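You operate a simulated robot arm through the tools that you are given. There is no shell and no other tool.

You are at the controls of a simulated robot arm. One attempt, no reset.

## Task
Swap the full handset in the charger for the counter handset with the lowest battery.
Fine: charger off first and on again after; stand the full one in the tray, the low one in the middle slot. Set down upright: cordless handset.

The check looks at the end state, three seconds after you hand in, the way a careful person would. Anything else that was tipped, shoved, dropped, spilled or broken makes it a failure.

## Robot
A 6-joint arm with a two-finger gripper, fixed in place. Base frame: the origin is on the floor under the middle of its stand, x ahead of it, y to its left, z up; the work surface is at about z = 86. Readings come in cm, degrees, newtons and seconds.
It reaches about 163.7 cm from its shoulder. Its first joint turns from -166.0 to 166.0 degrees. Payload 3.43 kg.
The tool frame sits at the grasp point between the pads (the TCP): z along the fingers, y along the line on which they close. The tips reach 2 cm beyond it. The gripper opens to 19 cm; its body begins 24.8 cm behind the TCP.
Orientation is that of the tool frame in the base frame, as a unit quaternion [w, x, y, z]. With the fingers straight down and closing along the base's y, the tool's x points along the base's -x, its y along +y and its z along -z.

## Interface
- The arm moves only by the tool send_rows. Its argument "steps" is text: rows parted by semicolons, each of 7 numbers parted by spaces: the shift along the tool's x, y, z in m, then the turn, a rotation vector about the tool's x, y, z in degrees, then the gripper command, from -1 (fully open) to 1 (shut), values between in proportion. In form: tx ty tz ax ay az fingers; .... A call has 1 to 20 rows; each row shifts and turns the commanded pose from where the row before left it, along the tool's axes as they then stand. A row lasts 0.2 s, in which the tool goes at most 5 cm and 8.6 degrees; a call with a longer step from one row to the next is refused whole, and so is a gripper value outside its range. A pose out of reach is approached as far as the arm can. The call stops where the force on the tool passes 40 N (or 10 N more than at its start, if that is more) or the arm is blocked; 0.2 s more then pass. The fingers move at their own pace (about 4.5 cm/s each) and stop on an object; they squeeze with about 31 N. The grip force told is the motor's: it shows also when the fingers shut on nothing. Time passes only in rows, and 0.2 s behind the last, so rows that do not move let the fingers close. The reply holds the time, the measured pose of the TCP, the force on the tool along the base axes, the opening and the grip force, in the units named above and with some noise, with the torque about the TCP (base axes, N m) and any sound that the robot's microphone picked up.
- Cameras (640 x 400 px; columns grow to the right, rows downward): "scene" is fixed at [22.07, -49.99, 160.74]; the picture's right is [0.54, -0.84, 0.00], its down [-0.41, -0.26, -0.87] and it looks along [0.74, 0.47, -0.48] (base axes); focal length 335 px, centre (320, 200). "wrist" rides on the gripper at [7, -0.9, -28.8] in the tool frame; the picture's right is [0.12, 0.99, 0.00], its down [-0.96, 0.12, -0.25] and it looks along [-0.25, 0.03, 0.97] (tool axes); focal length 261 px, centre (320, 200). There is no depth. A picture from a camera that has moved, and an enlarged one, comes with that camera's place and axes in the base frame and with its lens.
- capture(camera): a new picture of that camera. It takes no simulated time.
- raise_lower(by): slides the trunk up (or, below 0, down) by that many cm; the arm rides with it, the base frame stays. It gives what a move gives, with no picture.
- enlarge(camera, box): a new picture of the part [left, top, right, bottom] of that camera's present view, enlarged. It takes no simulated time.
- close_job(): hands the job in; it is judged then, once.

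Places have to be worked out from the pictures, the camera data and where the tool is seen. Open the gripper and draw the arm clear of the work before you hand the job in, unless the task says otherwise.

The tools are called after ">>>" as a command line: name --argument value ..., lists and objects as JSON in quotes. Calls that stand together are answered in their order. send_rows: Moves the arm, as the interface text tells. Its arguments: {"type":"object","properties":{"steps":{"type":"string"}},"required":["steps"]} The other tools are called the same way: raise_lower (by) moves the trunk up or down; capture (camera) takes a picture; enlarge (camera, box) takes an enlarged picture of a part of a camera's view; close_job () hands the job in.

At the start:

```text
t: 0.0
eef_pos: [66.82, 7.69, 123.47]
ee_rot: [0.0, 0.001, 1.0, 0.0]
contact_force: [-0.6, 0.5, 0.1]
moment: [0.04, 0.01, 0.05]
gripper_width: 19.0
grasp_force: 0.0
trunk travel left (down, up): [-15.0, 9.0]
```

scene: 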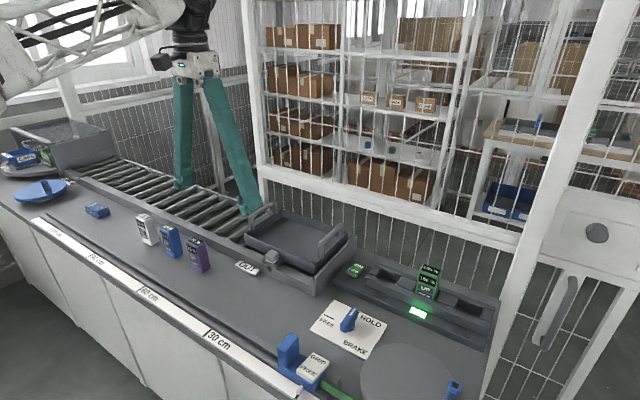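
wrist: 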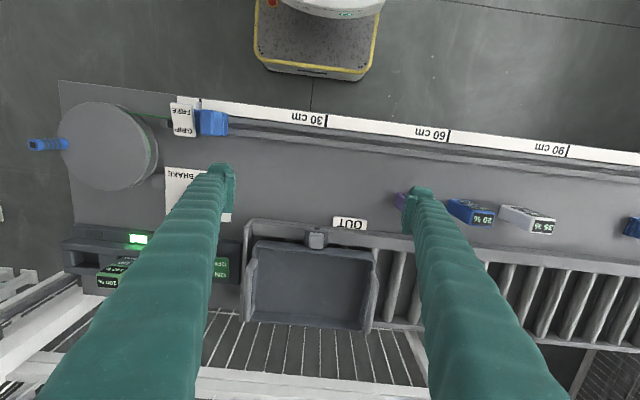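

I start by looking closely at the scene: handsets on the counter, the charger, the tray, and the levers.

>>> enlarge --camera "scene" --box '[80, 190, 280, 315]'

>>> enlarge --camera "scene" --box '[340, 250, 500, 350]'

>>> enlarge --camera "scene" --box '[230, 190, 390, 290]'

>>> enlarge --camera "scene" --box '[270, 290, 480, 400]'

>>> enlarge --camera "wrist" --box '[390, 160, 640, 260]'

>>> enlarge --camera "wrist" --box '[40, 200, 250, 320]'

```text
3.20 times, centred on (180, 252) of scene
camera zoom: at [22.07, -49.99, 160.74], right [0.54, -0.84, 0.0], down [-0.41, -0.26, -0.87], along [0.74, 0.47, -0.48], focal length 1073 px, centre (768, 32)
```

zoom: 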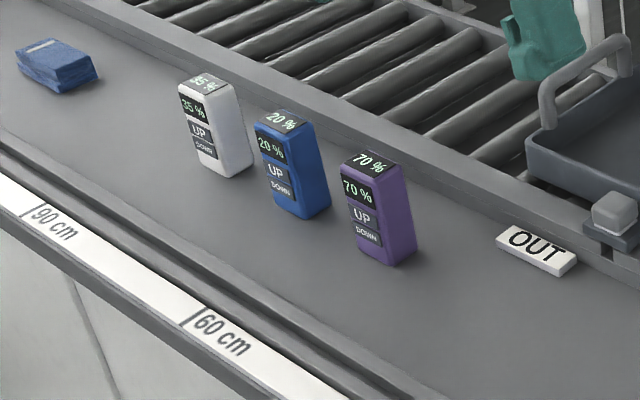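

```text
4.00 times, centred on (420, 300) of scene
camera zoom: at [22.07, -49.99, 160.74], right [0.54, -0.84, 0.0], down [-0.41, -0.26, -0.87], along [0.74, 0.47, -0.48], focal length 1342 px, centre (-80, -200)
```

zoom: 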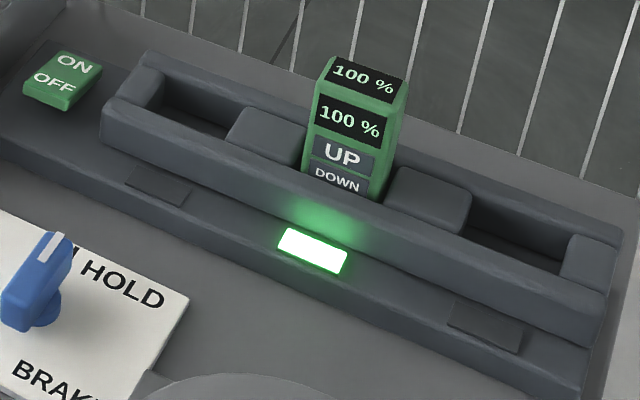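

```text
4.00 times, centred on (310, 240) of scene
camera zoom: at [22.07, -49.99, 160.74], right [0.54, -0.84, 0.0], down [-0.41, -0.26, -0.87], along [0.74, 0.47, -0.48], focal length 1342 px, centre (360, 40)
```

zoom: 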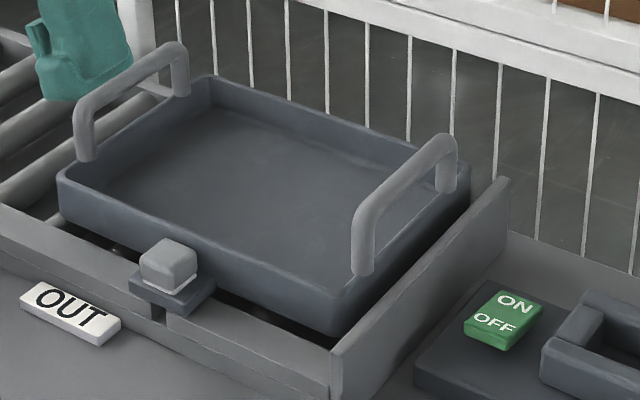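

```text
3.05 times, centred on (375, 345) of scene
camera zoom: at [22.07, -49.99, 160.74], right [0.54, -0.84, 0.0], down [-0.41, -0.26, -0.87], along [0.74, 0.47, -0.48], focal length 1022 px, centre (152, -242)
```

zoom: 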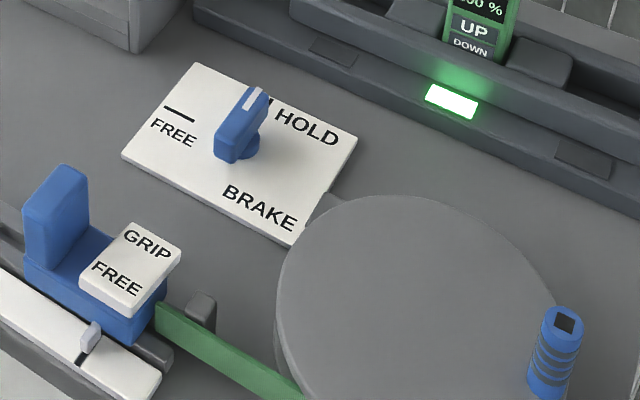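

```text
2.56 times, centred on (515, 210) of wrist
camera zoom: at [59.93, 6.86, 152.23], right [-0.12, 0.99, 0.0], down [0.96, 0.11, 0.25], along [0.25, 0.03, -0.97], focal length 667 px, centre (-179, 174)
```

zoom: 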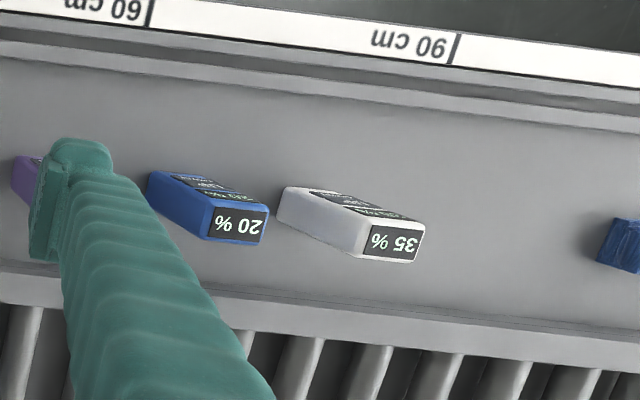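

```text
3.05 times, centred on (145, 260) of wrist
camera zoom: at [59.93, 6.86, 152.23], right [-0.12, 0.99, 0.0], down [0.96, 0.11, 0.25], along [0.25, 0.03, -0.97], focal length 794 px, centre (853, 17)
```

zoom: 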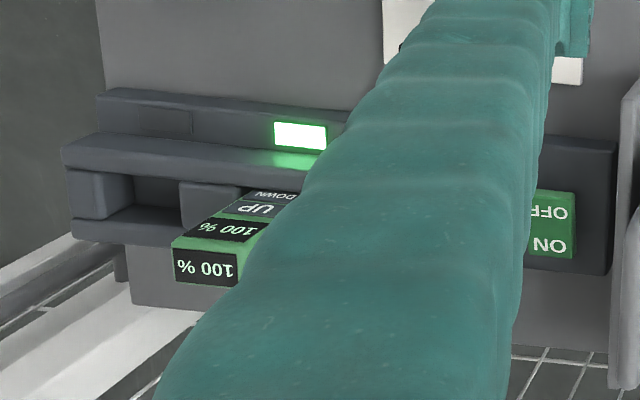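

>>> enlarge --camera "scene" --box '[0, 110, 120, 230]'

>>> enlarge --camera "scene" --box '[340, 255, 400, 295]'

>>> enlarge --camera "scene" --box '[130, 205, 220, 275]'

```text
3.33 times, centred on (60, 170) of scene
camera zoom: at [22.07, -49.99, 160.74], right [0.54, -0.84, 0.0], down [-0.41, -0.26, -0.87], along [0.74, 0.47, -0.48], focal length 1118 px, centre (1187, 300)
```

zoom: 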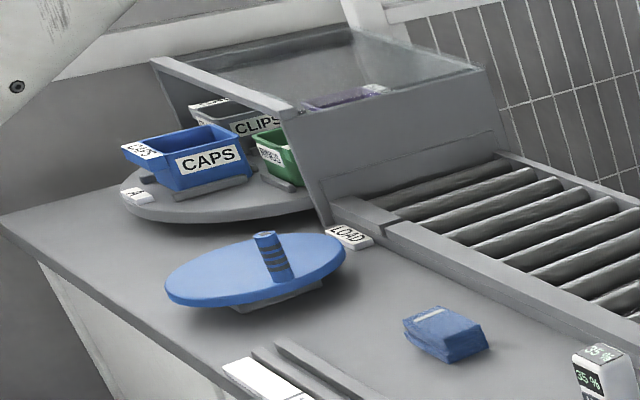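

```text
10.00 times, centred on (370, 275) of scene
camera zoom: at [22.07, -49.99, 160.74], right [0.54, -0.84, 0.0], down [-0.41, -0.26, -0.87], along [0.74, 0.47, -0.48], focal length 3354 px, centre (-180, -550)
```

zoom: 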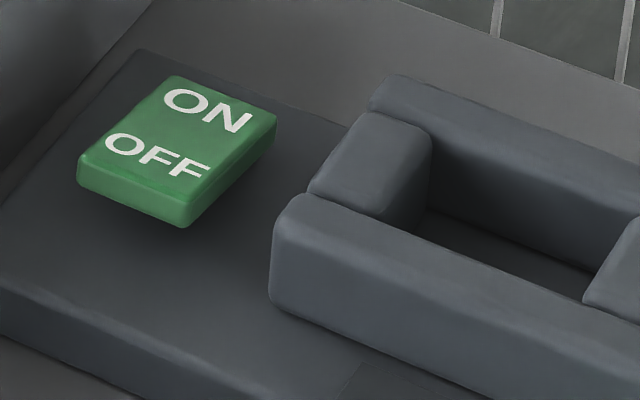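

```text
5.71 times, centred on (175, 240) of scene
camera zoom: at [22.07, -49.99, 160.74], right [0.54, -0.84, 0.0], down [-0.41, -0.26, -0.87], along [0.74, 0.47, -0.48], focal length 1916 px, centre (1149, -29)
```

zoom: 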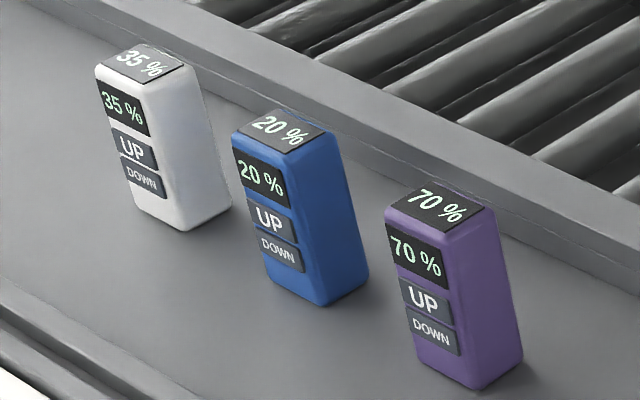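

The counter handsets read 35, 20 and 70 %, so the blue one at about (74, 44) is the low one. The charger sits near (97, -37), with its rocker near (96, -15) and the OFF end up. I move over the charger for a better wrist view.

>>> send_rows --steps "-0.014 -0.045 0 0 0 0 -1;-0.014 -0.045 0 0 0 0 -1;-0.014 -0.045 0 0 0 0 -1;-0.014 -0.045 0 0 0 0 -1;-0.014 -0.045 0 0 0 0 -1;-0.014 -0.045 0 0 0 0 -1;-0.014 -0.045 0 0 0 0 -1;-0.014 -0.045 0 0 0 0 -1;-0.014 -0.045 0 0 0 0 -1;-0.014 -0.045 0 0 0 0 -1;0 0 0 0 0 0 -1"

>>> capture --camera "wrist"

>>> capture --camera "scene"

```text
t: 2.4
eef_pos: [80.12, -36.6, 122.08]
ee_rot: [0.003, 0.0, 1.0, -0.002]
contact_force: [0.6, -1.7, -0.7]
moment: [0.03, 0.04, -0.02]
gripper_width: 19.01
grasp_force: 0.1
out of reach, approached as far as the arm can: row 10
trunk travel left (down, up): [-15.0, 9.0]
```

```text
taken
camera wrist: at [73.01, -37.38, 150.78], right [-0.12, 0.99, 0.0], down [0.96, 0.12, 0.25], along [0.25, 0.03, -0.97], focal length 261 px, centre (320, 200)
```

wrist: 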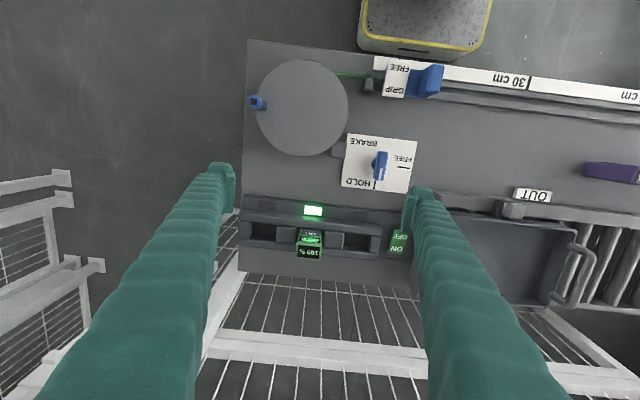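

```text
taken
```

scene: 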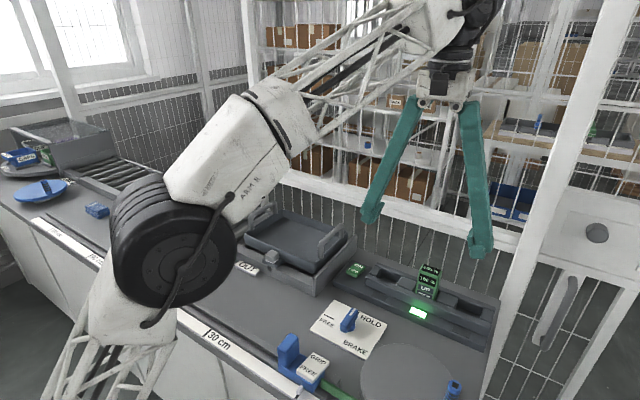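

The wrist view now shows the whole charger. I enlarge it to work out positions of the slots, the handset and the rocker.

>>> enlarge --camera "wrist" --box '[230, 190, 420, 290]'

>>> enlarge --camera "wrist" --box '[285, 200, 345, 265]'

>>> enlarge --camera "wrist" --box '[400, 180, 640, 320]'

>>> enlarge --camera "scene" --box '[400, 250, 460, 330]'

```text
3.37 times, centred on (325, 240) of wrist
camera zoom: at [73.01, -37.38, 150.78], right [-0.12, 0.99, 0.0], down [0.96, 0.12, 0.25], along [0.25, 0.03, -0.97], focal length 878 px, centre (303, 65)
```

zoom: 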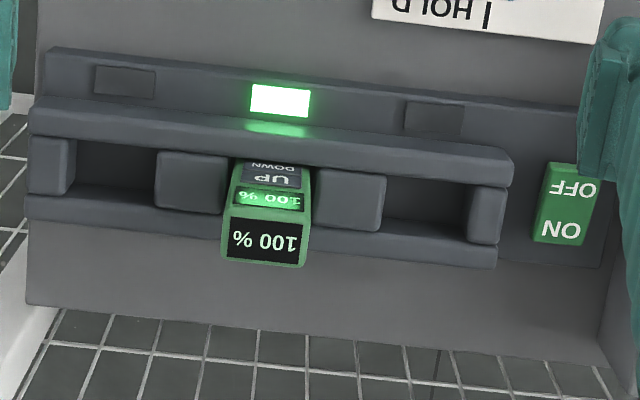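

```text
6.15 times, centred on (315, 232) of wrist
camera zoom: at [73.01, -37.38, 150.78], right [-0.12, 0.99, 0.0], down [0.96, 0.12, 0.25], along [0.25, 0.03, -0.97], focal length 1604 px, centre (351, 0)
```

zoom: 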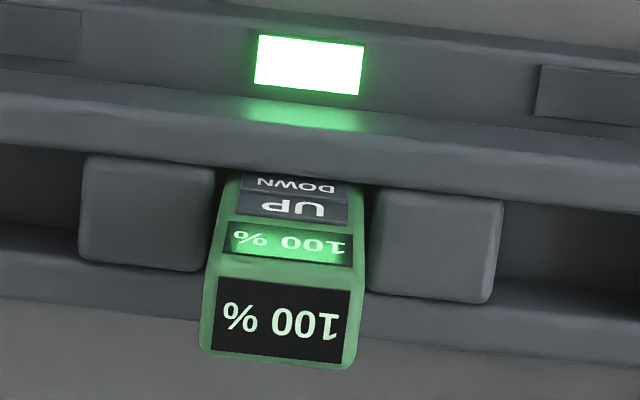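

```text
2.67 times, centred on (520, 250) of wrist
camera zoom: at [73.01, -37.38, 150.78], right [-0.12, 0.99, 0.0], down [0.96, 0.12, 0.25], along [0.25, 0.03, -0.97], focal length 695 px, centre (-213, 67)
```

zoom: 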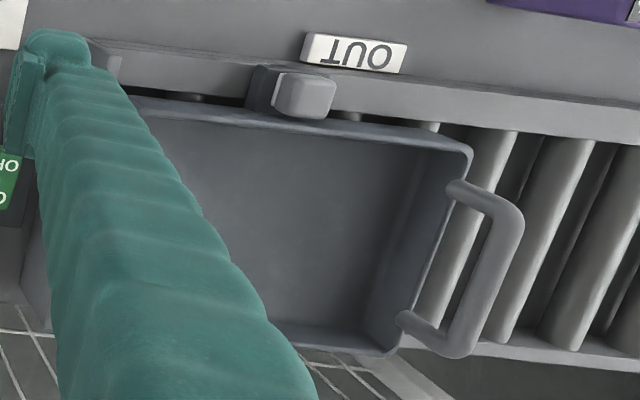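

```text
5.00 times, centred on (430, 290) of scene
camera zoom: at [22.07, -49.99, 160.74], right [0.54, -0.84, 0.0], down [-0.41, -0.26, -0.87], along [0.74, 0.47, -0.48], focal length 1677 px, centre (-230, -250)
```

zoom: 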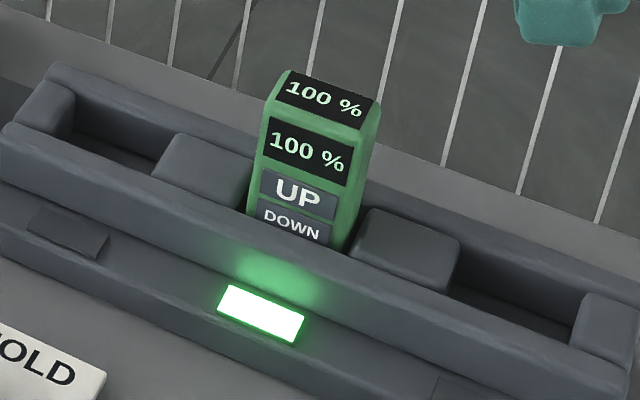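

The charger is about square with the base axes. The green handset's top is near (97.8, -37.2, 100), and the rocker's OFF end is near (93.5, -15.5, 91.5). I reached the limit of travel up here, so I raise the trunk to gain reach.

>>> raise_lower --by 8.5

```text
t: 3.6
eef_pos: [80.19, -36.57, 130.51]
ee_rot: [0.004, 0.001, 1.0, -0.001]
contact_force: [0.2, 0.4, 0.3]
moment: [-0.02, 0.02, -0.01]
gripper_width: 19.0
grasp_force: 0.1
trunk travel left (down, up): [-23.5, 0.5]
```

I move to above the rocker's OFF end and close the fingers to make a blunt poker, staying well above everything.

>>> send_rows --steps "0 0.02 0.03 0 0 0 1;-0.0169 0.0263 0.0306 0 0 0 1;-0.0169 0.0263 0.0306 0 0 0 1;-0.0169 0.0263 0.0306 0 0 0 1;-0.0169 0.0263 0.0306 0 0 0 1;-0.0169 0.0263 0.0306 0 0 0 1;-0.0169 0.0263 0.0306 0 0 0 1;-0.0169 0.0263 0.0306 0 0 0 1;-0.0169 0.0063 0 0 0 0 1;0 0 0 0 0 0 1;0 0 0 0 0 0 1;0 0 0 0 0 0 1;0 0 0 0 0 0 1"

>>> capture --camera "wrist"

>>> capture --camera "scene"

```text
t: 6.4
eef_pos: [93.82, -15.7, 106.15]
ee_rot: [0.003, -0.001, 1.0, -0.002]
contact_force: [0.9, 0.0, 0.5]
moment: [0.0, 0.01, 0.04]
gripper_width: 0.0
grasp_force: 30.5
trunk travel left (down, up): [-23.5, 0.5]
```

```text
taken
camera wrist: at [86.7, -16.37, 134.9], right [-0.12, 0.99, 0.0], down [0.96, 0.12, 0.25], along [0.25, 0.03, -0.97], focal length 261 px, centre (320, 200)
```

wrist: 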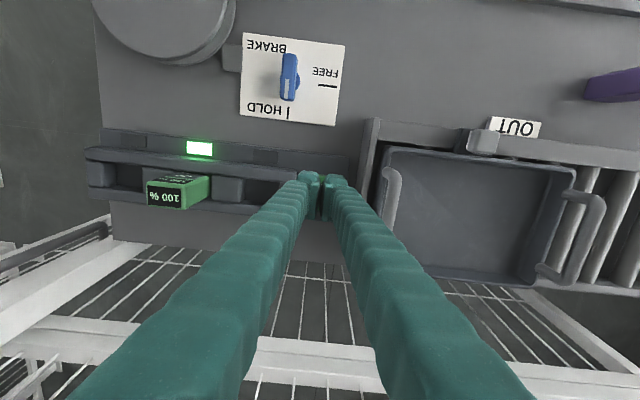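

```text
taken
```

scene: 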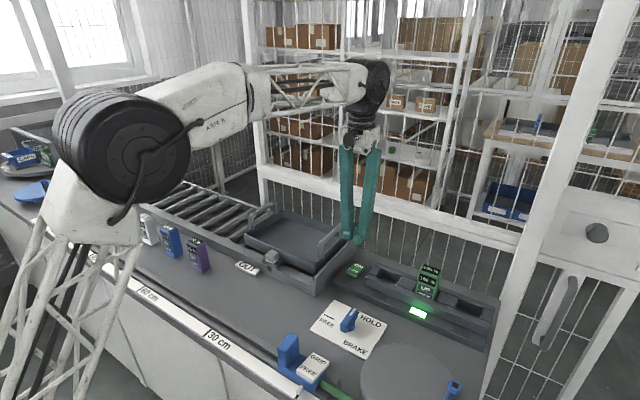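

Fingers are shut at (93.8, -15.7, 106). I check the tip's position over the rocker in both views.

>>> enlarge --camera "scene" --box '[320, 200, 420, 300]'

>>> enlarge --camera "wrist" --box '[270, 140, 390, 240]'

```text
4.00 times, centred on (370, 250) of scene
camera zoom: at [22.07, -49.99, 160.74], right [0.54, -0.84, 0.0], down [-0.41, -0.26, -0.87], along [0.74, 0.47, -0.48], focal length 1342 px, centre (120, 0)
```

zoom: 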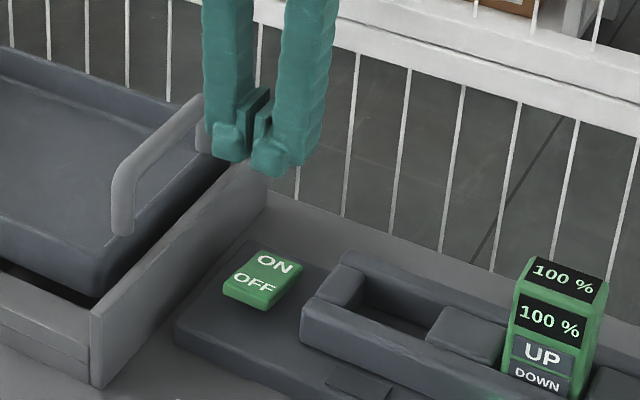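

```text
4.00 times, centred on (330, 190) of wrist
camera zoom: at [86.7, -16.37, 134.9], right [-0.12, 0.99, 0.0], down [0.96, 0.12, 0.25], along [0.25, 0.03, -0.97], focal length 1043 px, centre (280, 240)
```

zoom: 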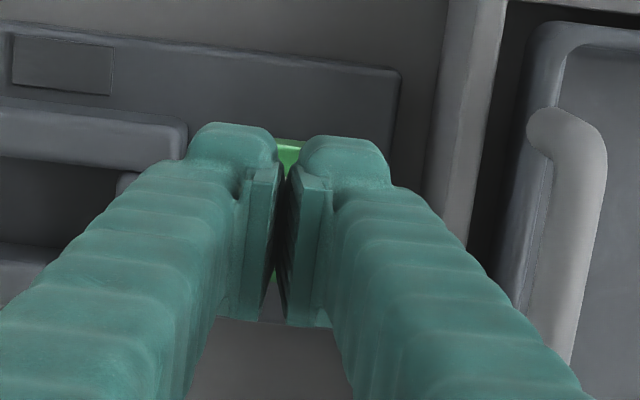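

The tip is over the OFF end. I lower to just above it, then go in small steps until there is contact.

>>> send_rows --steps "0 0 0.04 0 0 0 1;0 0 0.04 0 0 0 1;0 0 0.025 0 0 0 1;0 0 0.005 0 0 0 1;0 0 0.003 0 0 0 1;0 0 0.003 0 0 0 1;0 0 0 0 0 0 1"

>>> enlarge --camera "scene" --box '[320, 220, 420, 320]'

```text
t: 8.0
eef_pos: [93.95, -15.67, 94.63]
ee_rot: [0.004, -0.001, 1.0, -0.001]
contact_force: [0.3, 0.3, 0.3]
moment: [0.01, 0.02, 0.03]
gripper_width: 0.0
grasp_force: 30.6
trunk travel left (down, up): [-23.5, 0.5]
```

```text
4.00 times, centred on (370, 270) of scene
camera zoom: at [22.07, -49.99, 160.74], right [0.54, -0.84, 0.0], down [-0.41, -0.26, -0.87], along [0.74, 0.47, -0.48], focal length 1342 px, centre (120, -80)
```

zoom: 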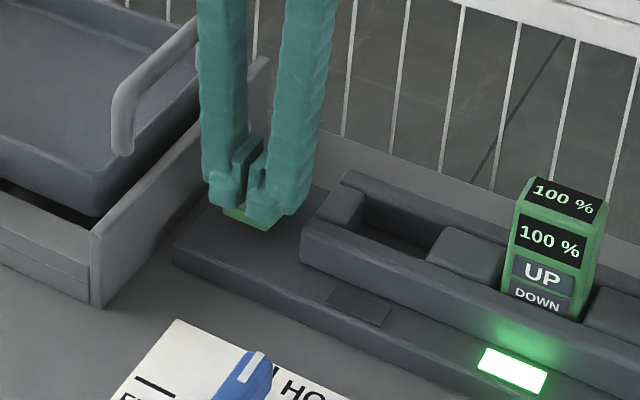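

There is no contact yet. I keep lowering in 3 mm steps.

>>> send_rows --steps "0 0 0.003 0 0 0 1;0 0 0.003 0 0 0 1;0 0 0.003 0 0 0 1;0 0 0.003 0 0 0 1;0 0 0.003 0 0 0 1;0 0 0 0 0 0 1"

>>> enlarge --camera "scene" --box '[320, 220, 460, 320]'

```text
t: 9.4
eef_pos: [93.86, -15.62, 92.99]
ee_rot: [0.004, 0.0, 1.0, -0.002]
contact_force: [0.1, 1.2, 1.8]
moment: [0.01, 0.06, 0.01]
gripper_width: 0.03
grasp_force: 30.5
trunk travel left (down, up): [-23.5, 0.5]
```

```text
4.00 times, centred on (390, 270) of scene
camera zoom: at [22.07, -49.99, 160.74], right [0.54, -0.84, 0.0], down [-0.41, -0.26, -0.87], along [0.74, 0.47, -0.48], focal length 1342 px, centre (40, -80)
```

zoom: 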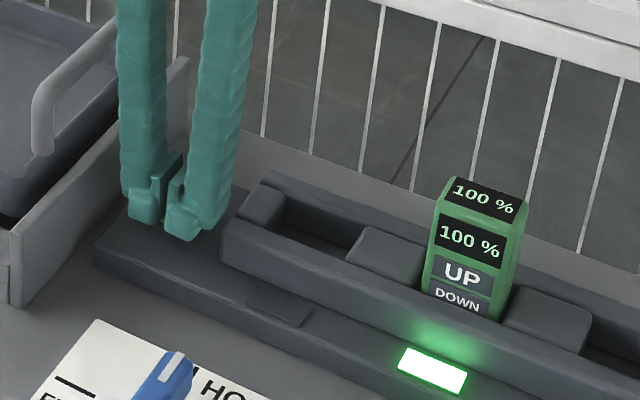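

A first slight contact at tip height 91, and the lamp is still lit. I press on in small steps.

>>> send_rows --steps "0 0 0.003 0 0 0 1;0 0 0.003 0 0 0 1;0 0 0.003 0 0 0 1;0 0 0 0 0 0 1"

>>> enlarge --camera "scene" --box '[320, 220, 460, 320]'

```text
t: 10.4
eef_pos: [93.91, -15.69, 92.35]
ee_rot: [0.004, -0.001, 1.0, -0.002]
contact_force: [0.6, 0.6, 5.8]
moment: [0.08, -0.08, 0.03]
gripper_width: 0.58
grasp_force: 34.5
trunk travel left (down, up): [-23.5, 0.5]
```

```text
4.00 times, centred on (390, 270) of scene
camera zoom: at [22.07, -49.99, 160.74], right [0.54, -0.84, 0.0], down [-0.41, -0.26, -0.87], along [0.74, 0.47, -0.48], focal length 1342 px, centre (40, -80)
```

zoom: 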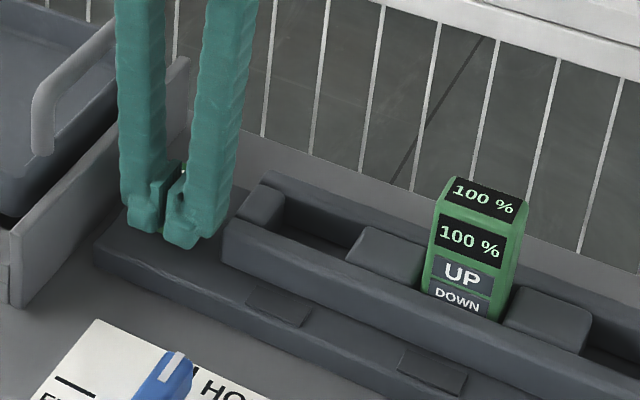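

The lamp has gone dark, so the charger is off. I raise straight up off the rocker and verify it stays off.

>>> send_rows --steps "0 0 -0.005 0 0 0 1;0 0 -0.02 0 0 0 1;0 0 -0.04 0 0 0 1;0 0 -0.04 0 0 0 1;0 0 -0.04 0 0 0 1;0 0 0 0 0 0 1"

>>> enlarge --camera "scene" --box '[320, 220, 460, 320]'

>>> enlarge --camera "scene" --box '[340, 255, 400, 295]'

```text
t: 11.8
eef_pos: [93.89, -15.86, 106.98]
ee_rot: [0.004, 0.001, 1.0, -0.002]
contact_force: [-0.1, 0.0, 0.3]
moment: [0.02, 0.02, 0.0]
gripper_width: 0.01
grasp_force: 34.6
trunk travel left (down, up): [-23.5, 0.5]
```

```text
4.00 times, centred on (390, 270) of scene
camera zoom: at [22.07, -49.99, 160.74], right [0.54, -0.84, 0.0], down [-0.41, -0.26, -0.87], along [0.74, 0.47, -0.48], focal length 1342 px, centre (40, -80)
```

zoom: 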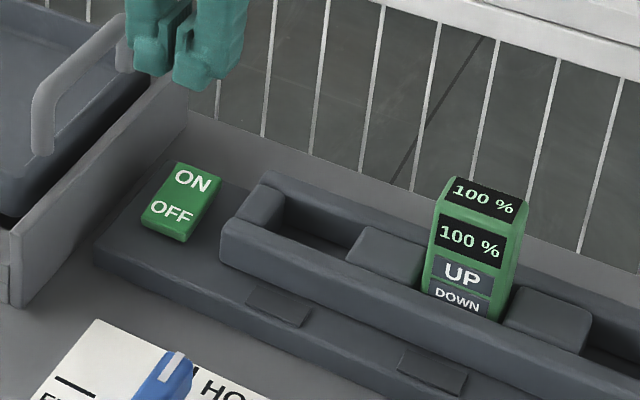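

```text
10.00 times, centred on (370, 275) of scene
camera zoom: at [22.07, -49.99, 160.74], right [0.54, -0.84, 0.0], down [-0.41, -0.26, -0.87], along [0.74, 0.47, -0.48], focal length 3354 px, centre (-180, -550)
```

zoom: 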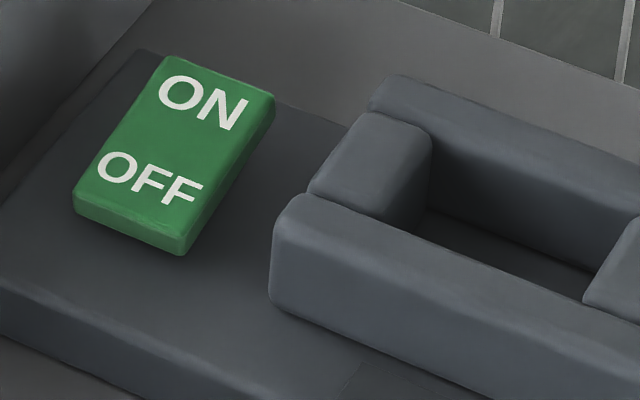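

The charger is off and stays so. I now move over the green handset with the fingers about 10 cm open, still high, to line up.

>>> send_rows --steps "0 0 -0.03 0 0 0 -0.05;-0.0078 -0.0427 -0.004 0 0 0 -0.05;-0.0078 -0.0427 -0.004 0 0 0 -0.05;-0.0078 -0.0427 -0.004 0 0 0 -0.05;-0.0078 -0.0427 -0.004 0 0 0 -0.05;-0.0078 -0.0427 -0.004 0 0 0 -0.05;0 0 0 0 0 0 -0.05;0 0 0 0 0 0 -0.05"

>>> capture --camera "wrist"

>>> enlarge --camera "scene" --box '[360, 200, 500, 330]'

```text
t: 13.6
eef_pos: [97.47, -36.9, 111.71]
ee_rot: [0.004, 0.0, 1.0, -0.002]
contact_force: [0.5, 0.2, 0.8]
moment: [-0.05, 0.02, 0.02]
gripper_width: 9.94
grasp_force: 0.1
trunk travel left (down, up): [-23.5, 0.5]
```

```text
taken
camera wrist: at [90.41, -37.69, 140.43], right [-0.12, 0.99, 0.0], down [0.96, 0.12, 0.25], along [0.25, 0.03, -0.97], focal length 261 px, centre (320, 200)
```

wrist: 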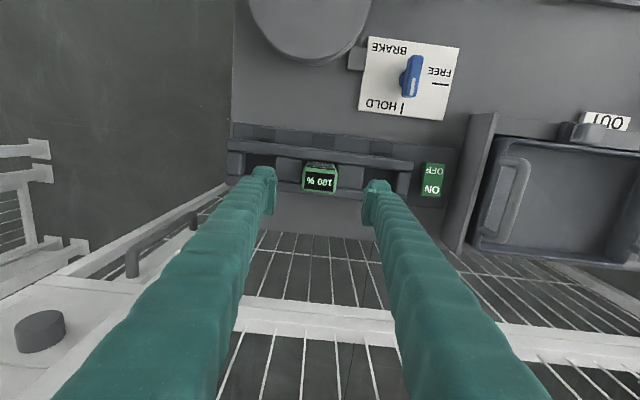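

```text
3.08 times, centred on (430, 265) of scene
camera zoom: at [22.07, -49.99, 160.74], right [0.54, -0.84, 0.0], down [-0.41, -0.26, -0.87], along [0.74, 0.47, -0.48], focal length 1032 px, centre (-18, 0)
```

zoom: 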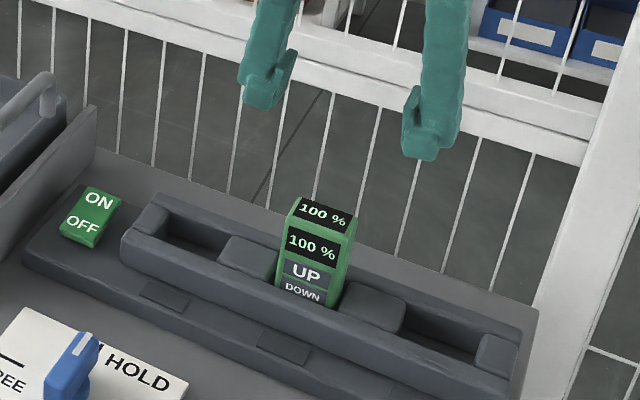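

>>> enlarge --camera "wrist" --box '[240, 130, 400, 230]'

>>> enlarge --camera "wrist" --box '[285, 150, 349, 190]'

```text
4.00 times, centred on (320, 180) of wrist
camera zoom: at [90.41, -37.69, 140.43], right [-0.12, 0.99, 0.0], down [0.96, 0.12, 0.25], along [0.25, 0.03, -0.97], focal length 1043 px, centre (320, 280)
```

zoom: 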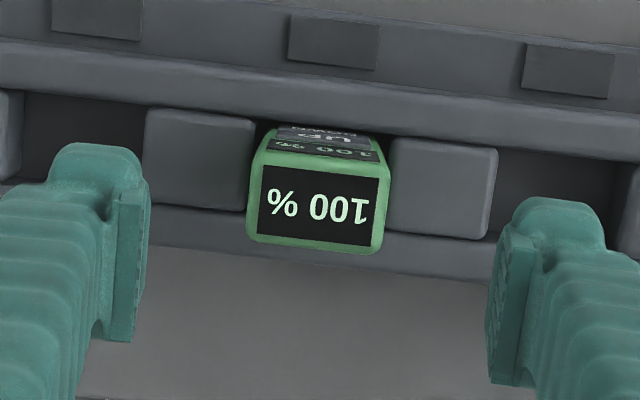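

```text
10.00 times, centred on (317, 170) of wrist
camera zoom: at [90.41, -37.69, 140.43], right [-0.12, 0.99, 0.0], down [0.96, 0.12, 0.25], along [0.25, 0.03, -0.97], focal length 2606 px, centre (350, 500)
```

zoom: 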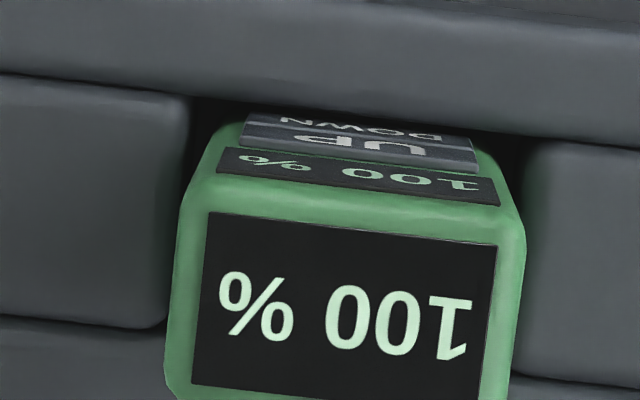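

The handset's top centre works out at about (97.8, -36.9), square to the tool. I shift 3 mm forward and descend around its sides, tips staying above the slot dividers.

>>> send_rows --steps "-0.0033 0 0.03 0 0 0 -0.05;0 0 0.04 0 0 0 -0.05;0 0 0.03 0 0 0 -0.05;0 0 0.02 0 0 0 -0.05;0 0 0.01 0 0 0 -0.05;0 0 0 0 0 0 -0.05"

>>> enlarge --camera "wrist" --box '[240, 130, 400, 230]'

>>> enlarge --camera "scene" --box '[380, 230, 490, 320]'

```text
t: 15.0
eef_pos: [98.16, -36.84, 98.97]
ee_rot: [0.004, 0.001, 1.0, -0.002]
contact_force: [-0.2, 0.3, 0.1]
moment: [-0.01, -0.02, 0.02]
gripper_width: 9.97
grasp_force: 0.1
trunk travel left (down, up): [-23.5, 0.5]
```

```text
4.00 times, centred on (320, 180) of wrist
camera zoom: at [90.9, -37.6, 127.54], right [-0.12, 0.99, 0.0], down [0.96, 0.12, 0.25], along [0.25, 0.03, -0.97], focal length 1043 px, centre (320, 280)
```

zoom: 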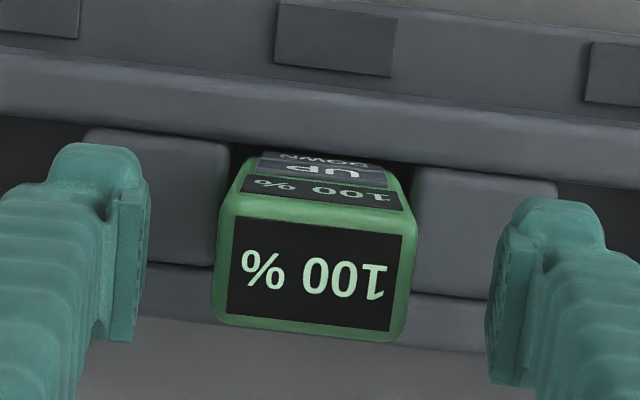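

```text
4.44 times, centred on (435, 275) of scene
camera zoom: at [22.07, -49.99, 160.74], right [0.54, -0.84, 0.0], down [-0.41, -0.26, -0.87], along [0.74, 0.47, -0.48], focal length 1491 px, centre (-191, -133)
```

zoom: 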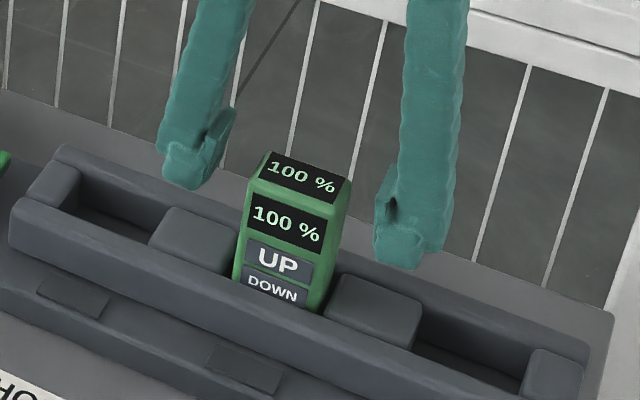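

Top of the handset is about z = 100.3 at (97.75, -36.9), centred between the pads. I lower 1.4 cm more and close on its sides.

>>> send_rows --steps "0 0 0.007 0 0 0 -0.05;0 0 0.007 0 0 0 -0.05;0 0 0 0 0 0 0.2;0 0 0 0 0 0 1;0 0 0 0 0 0 1;0 0 0 0 0 0 1;0 0 0 0 0 0 1"

>>> enlarge --camera "wrist" --box '[240, 130, 400, 230]'

>>> enlarge --camera "scene" --box '[380, 230, 490, 320]'

```text
t: 16.6
eef_pos: [98.16, -36.94, 97.54]
ee_rot: [0.003, 0.001, 1.0, -0.002]
contact_force: [0.9, -1.9, -0.7]
moment: [-0.01, 0.0, 0.01]
gripper_width: 5.49
grasp_force: 31.2
trunk travel left (down, up): [-23.5, 0.5]
```

```text
4.00 times, centred on (320, 180) of wrist
camera zoom: at [90.94, -37.69, 126.19], right [-0.12, 0.99, 0.0], down [0.96, 0.12, 0.25], along [0.25, 0.03, -0.97], focal length 1043 px, centre (320, 280)
```

zoom: 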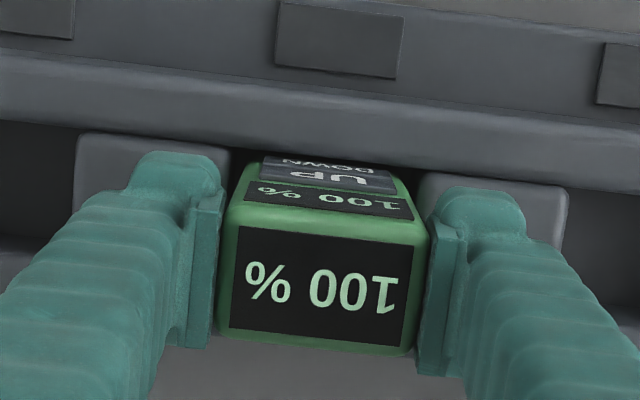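

```text
4.44 times, centred on (435, 275) of scene
camera zoom: at [22.07, -49.99, 160.74], right [0.54, -0.84, 0.0], down [-0.41, -0.26, -0.87], along [0.74, 0.47, -0.48], focal length 1491 px, centre (-191, -133)
```

zoom: 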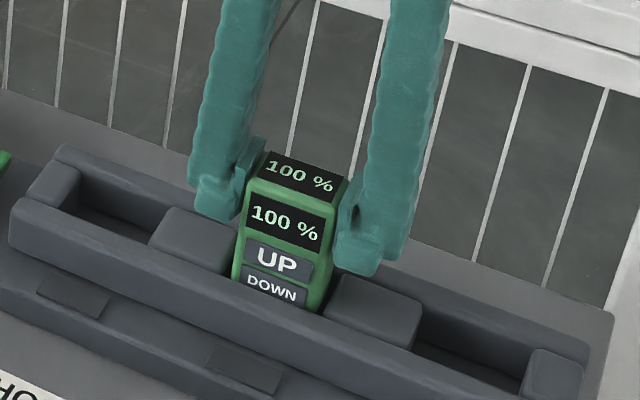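

The handset is held (5.49 cm wide) in its slot; the wrist camera reads (90.94, -37.69, 126.19) here, which I'll use as the slot reference. I take a high-zoom reference picture of how it sits in the grip.

>>> enlarge --camera "wrist" --box '[285, 160, 357, 205]'

>>> enlarge --camera "scene" --box '[400, 255, 480, 305]'

```text
8.89 times, centred on (321, 182) of wrist
camera zoom: at [90.94, -37.69, 126.19], right [-0.12, 0.99, 0.0], down [0.96, 0.12, 0.25], along [0.25, 0.03, -0.97], focal length 2317 px, centre (311, 356)
```

zoom: 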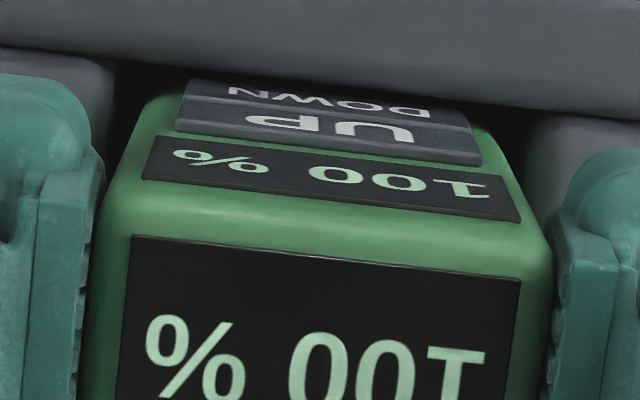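

```text
8.00 times, centred on (440, 280) of scene
camera zoom: at [22.07, -49.99, 160.74], right [0.54, -0.84, 0.0], down [-0.41, -0.26, -0.87], along [0.74, 0.47, -0.48], focal length 2683 px, centre (-640, -440)
```

zoom: 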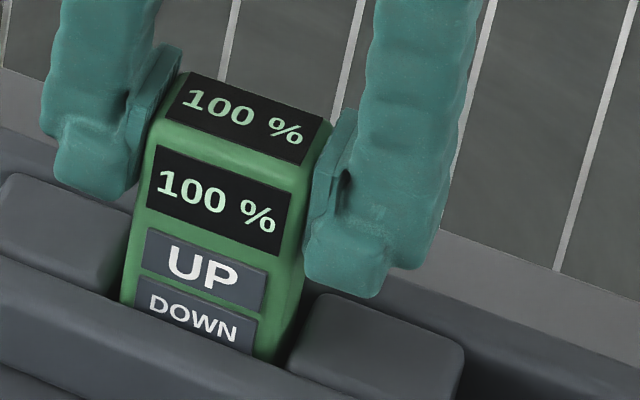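

Now I lift straight up in gentle steps.

>>> send_rows --steps "0 0 -0.005 0 0 0 1;0 0 -0.01 0 0 0 1;0 0 -0.02 0 0 0 1;0 0 -0.02 0 0 0 1;0 0 -0.02 0 0 0 1;0 0 -0.02 0 0 0 1;0 0 -0.02 0 0 0 1;0 0 -0.02 0 0 0 1;0 0 0 0 0 0 1"

>>> enlarge --camera "wrist" --box '[240, 130, 400, 230]'

>>> capture --camera "scene"

```text
t: 18.6
eef_pos: [98.09, -36.88, 110.89]
ee_rot: [0.003, 0.001, 1.0, -0.001]
contact_force: [-0.7, 0.5, -1.3]
moment: [-0.01, -0.02, -0.01]
gripper_width: 5.53
grasp_force: 31.3
trunk travel left (down, up): [-23.5, 0.5]
```

```text
4.00 times, centred on (320, 180) of wrist
camera zoom: at [90.9, -37.63, 139.61], right [-0.12, 0.99, 0.0], down [0.96, 0.12, 0.25], along [0.25, 0.03, -0.97], focal length 1043 px, centre (320, 280)
```

zoom: 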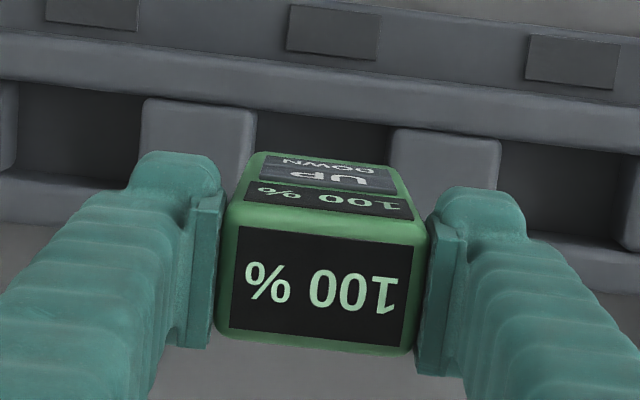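

```text
taken
```

scene: 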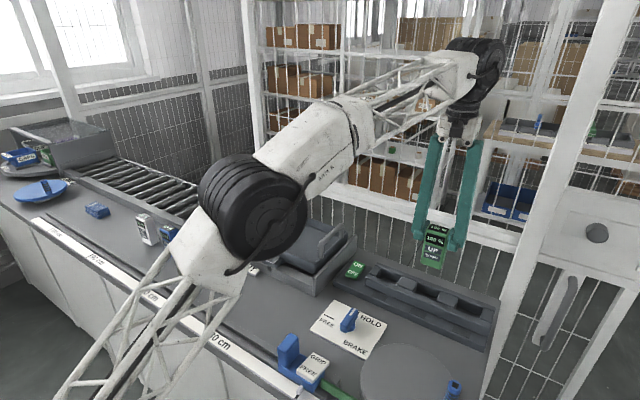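

The handset is held square and clear of the charger. I draw back, go a bit higher, and carry it over toward the tray.

>>> send_rows --steps "0.02 0 -0.014 0 0 0 1;0.02 0 -0.014 0 0 0 1;0.02 0 -0.014 0 0 0 1;0.02 0 -0.014 0 0 0 1;0.02 0.01 -0.014 0 0 0 1;0 0.04 0 0 0 0 1;0 0.04 0 0 0 0 1;0 0.04 0 0 0 0 1;0 0.04 0 0 0 0 1;0 0.04 0 0 0 0 1;0 0.04 0 0 0 0 1;0 0.04 0 0 0 0 1;0 0.04 0 0 0 0 1;0 0.04 0 0 0 0 1;0 0.04 0 0 0 0 1;0 0.04 0 0 0 0 1;0 0 0 0 0 0 1"

>>> capture --camera "wrist"

>>> capture --camera "scene"

```text
t: 22.2
eef_pos: [87.9, 7.96, 118.01]
ee_rot: [0.004, 0.001, 1.0, -0.002]
contact_force: [0.3, 0.5, -1.1]
moment: [0.0, -0.01, -0.03]
gripper_width: 5.53
grasp_force: 31.0
trunk travel left (down, up): [-23.5, 0.5]
```

```text
taken
camera wrist: at [80.76, 7.31, 146.58], right [-0.12, 0.99, 0.0], down [0.96, 0.12, 0.25], along [0.25, 0.03, -0.97], focal length 261 px, centre (320, 200)
```

wrist: 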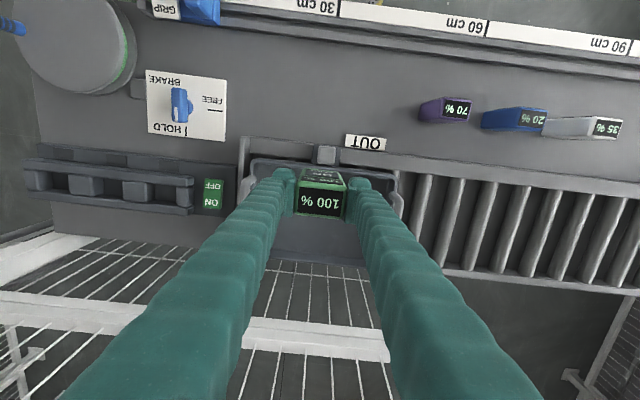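

```text
taken
```

scene: 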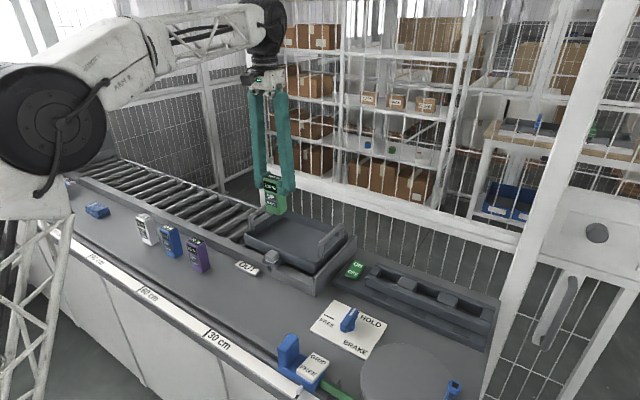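

From both views the tray's rim is at z ≈ 96, spanning x 87.5–107 and y -6.5–22, so its centre is near (97, 7.7). I move over that centre and lower partway.

>>> send_rows --steps "-0.03 0 0 0 0 0 1;-0.03 0 0 0 0 0 1;-0.032 -0.002 0 0 0 0 1;0 0 0.03 0 0 0 1;0 0 0.03 0 0 0 1;0 0 0.03 0 0 0 1;0 0 0.02 0 0 0 1;0 0 0.01 0 0 0 1;0 0 0 0 0 0 1"

>>> capture --camera "wrist"

>>> enlarge --camera "scene" --box '[230, 150, 370, 290]'

```text
t: 24.2
eef_pos: [97.47, 7.93, 105.85]
ee_rot: [0.004, 0.0, 1.0, -0.002]
contact_force: [0.3, -0.6, -2.7]
moment: [0.02, 0.01, 0.03]
gripper_width: 5.51
grasp_force: 30.9
trunk travel left (down, up): [-23.5, 0.5]
```

```text
taken
camera wrist: at [90.18, 7.16, 134.48], right [-0.12, 0.99, 0.0], down [0.96, 0.12, 0.25], along [0.25, 0.03, -0.97], focal length 261 px, centre (320, 200)
```

wrist: 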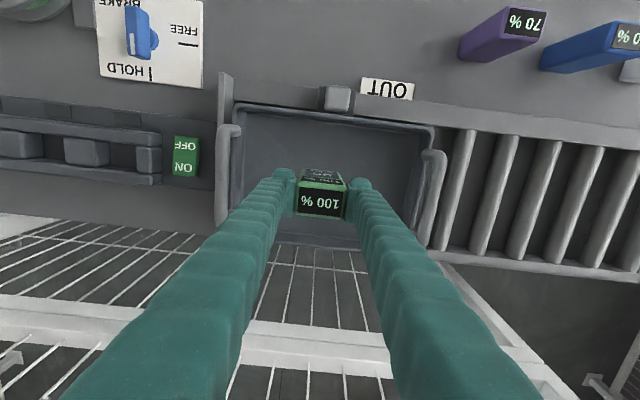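

```text
2.86 times, centred on (300, 220) of scene
camera zoom: at [22.07, -49.99, 160.74], right [0.54, -0.84, 0.0], down [-0.41, -0.26, -0.87], along [0.74, 0.47, -0.48], focal length 958 px, centre (377, 143)
```

zoom: 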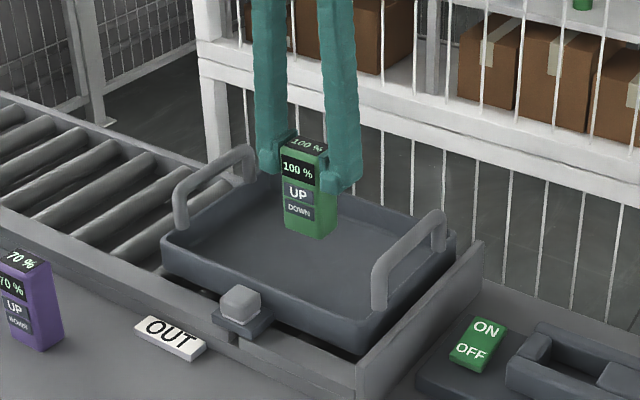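

The handset is centred above the tray floor. I descend in small steps and watch for contact.

>>> send_rows --steps "0 0 0.01 0 0 0 1;0 0 0.01 0 0 0 1;0 0 0.005 0 0 0 1;0 0 0.005 0 0 0 1;0 0 0.004 0 0 0 1;0 0 0.003 0 0 0 1;0 0 0.003 0 0 0 1;0 0 0 0 0 0 1"

>>> enlarge --camera "scene" --box '[230, 150, 370, 290]'

```text
t: 26.0
eef_pos: [97.44, 7.79, 101.91]
ee_rot: [0.003, 0.0, 1.0, -0.002]
contact_force: [-0.6, -0.5, -2.4]
moment: [-0.01, 0.0, 0.01]
gripper_width: 5.53
grasp_force: 31.7
trunk travel left (down, up): [-23.5, 0.5]
```

```text
2.86 times, centred on (300, 220) of scene
camera zoom: at [22.07, -49.99, 160.74], right [0.54, -0.84, 0.0], down [-0.41, -0.26, -0.87], along [0.74, 0.47, -0.48], focal length 958 px, centre (377, 143)
```

zoom: 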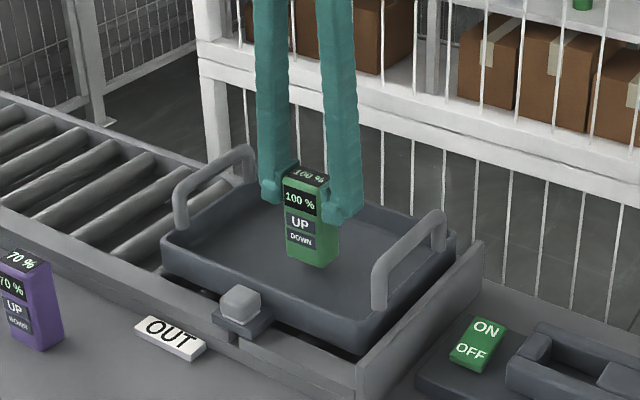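

No contact yet at TCP z = 101.9. I continue down in 2–3 mm steps.

>>> send_rows --steps "0 0 0.003 0 0 0 1;0 0 0.003 0 0 0 1;0 0 0.003 0 0 0 1;0 0 0 0 0 0 1"

>>> enlarge --camera "scene" --box '[270, 190, 350, 250]'

```text
t: 27.0
eef_pos: [97.24, 7.85, 100.96]
ee_rot: [0.003, 0.001, 1.0, -0.002]
contact_force: [1.5, 0.2, -2.2]
moment: [0.02, -0.02, 0.02]
gripper_width: 5.52
grasp_force: 30.6
trunk travel left (down, up): [-23.5, 0.5]
```

```text
6.67 times, centred on (310, 220) of scene
camera zoom: at [22.07, -49.99, 160.74], right [0.54, -0.84, 0.0], down [-0.41, -0.26, -0.87], along [0.74, 0.47, -0.48], focal length 2236 px, centre (387, 67)
```

zoom: 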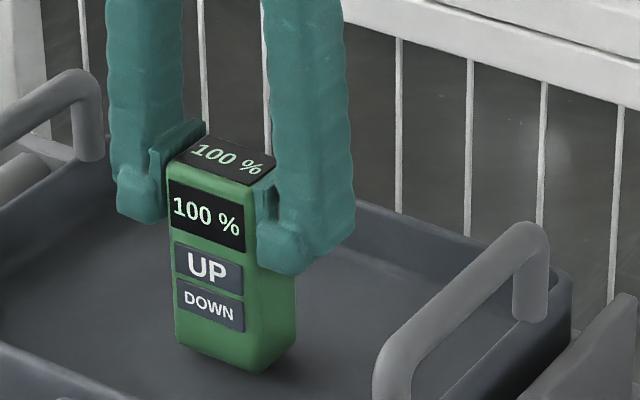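

>>> send_rows --steps "0 0 0.002 0 0 0 1;0 0 0.002 0 0 0 1;0 0 0.002 0 0 0 1;0 0 0.002 0 0 0 1;0 0 0 0 0 0 1"

>>> enlarge --camera "scene" --box '[270, 190, 350, 250]'

```text
t: 28.2
eef_pos: [97.4, 7.7, 100.43]
ee_rot: [0.004, 0.0, 1.0, -0.002]
contact_force: [1.0, 0.9, 12.1]
moment: [0.48, 0.09, -0.02]
gripper_width: 5.53
grasp_force: 31.4
trunk travel left (down, up): [-23.5, 0.5]
```

```text
6.67 times, centred on (310, 220) of scene
camera zoom: at [22.07, -49.99, 160.74], right [0.54, -0.84, 0.0], down [-0.41, -0.26, -0.87], along [0.74, 0.47, -0.48], focal length 2236 px, centre (387, 67)
```

zoom: 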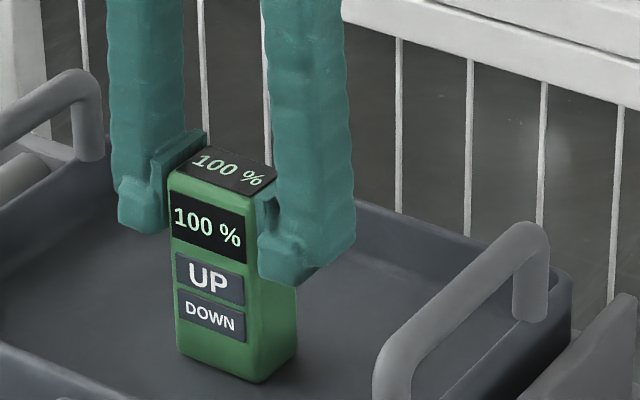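

It touched down with 12 N at TCP z ≈ 100.4. I ease off a millimetre and open the fingers moderately, then rise clear.

>>> send_rows --steps "0 0 -0.001 0 0 0 1;0 0 0 0 0 0 0.35;0 0 0 0 0 0 0.1;0 0 0 0 0 0 0.0;0 0 0 0 0 0 0.0"

>>> enlarge --camera "scene" --box '[270, 190, 350, 250]'

>>> enlarge --camera "wrist" --box '[240, 130, 400, 230]'

```text
t: 29.4
eef_pos: [97.31, 7.83, 100.26]
ee_rot: [0.003, 0.001, 1.0, -0.001]
contact_force: [-0.2, -1.3, -0.1]
moment: [0.0, -0.01, 0.03]
gripper_width: 9.5
grasp_force: 0.0
trunk travel left (down, up): [-23.5, 0.5]
```

```text
6.67 times, centred on (310, 220) of scene
camera zoom: at [22.07, -49.99, 160.74], right [0.54, -0.84, 0.0], down [-0.41, -0.26, -0.87], along [0.74, 0.47, -0.48], focal length 2236 px, centre (387, 67)
```

zoom: 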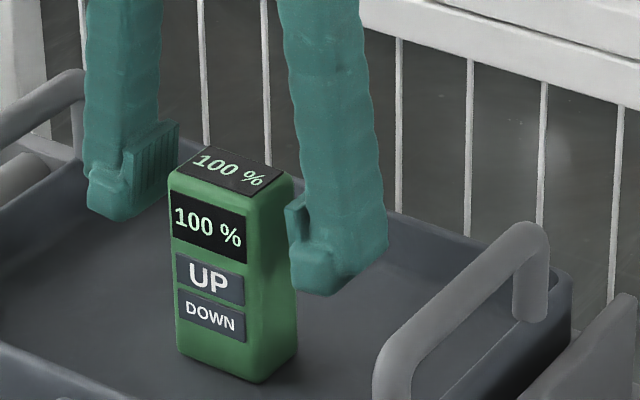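

```text
4.00 times, centred on (320, 180) of wrist
camera zoom: at [90.15, 7.06, 128.89], right [-0.12, 0.99, 0.0], down [0.96, 0.12, 0.25], along [0.25, 0.03, -0.97], focal length 1043 px, centre (320, 280)
```

zoom: 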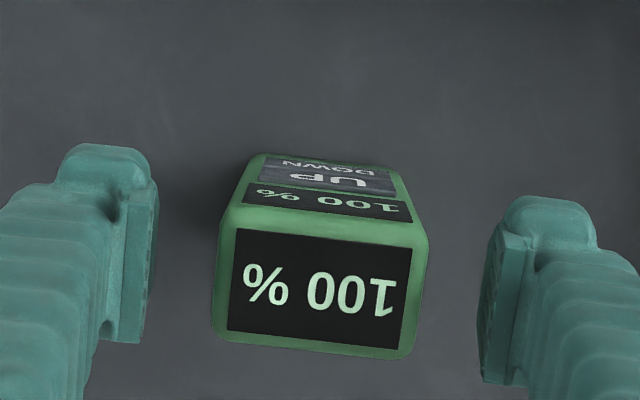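

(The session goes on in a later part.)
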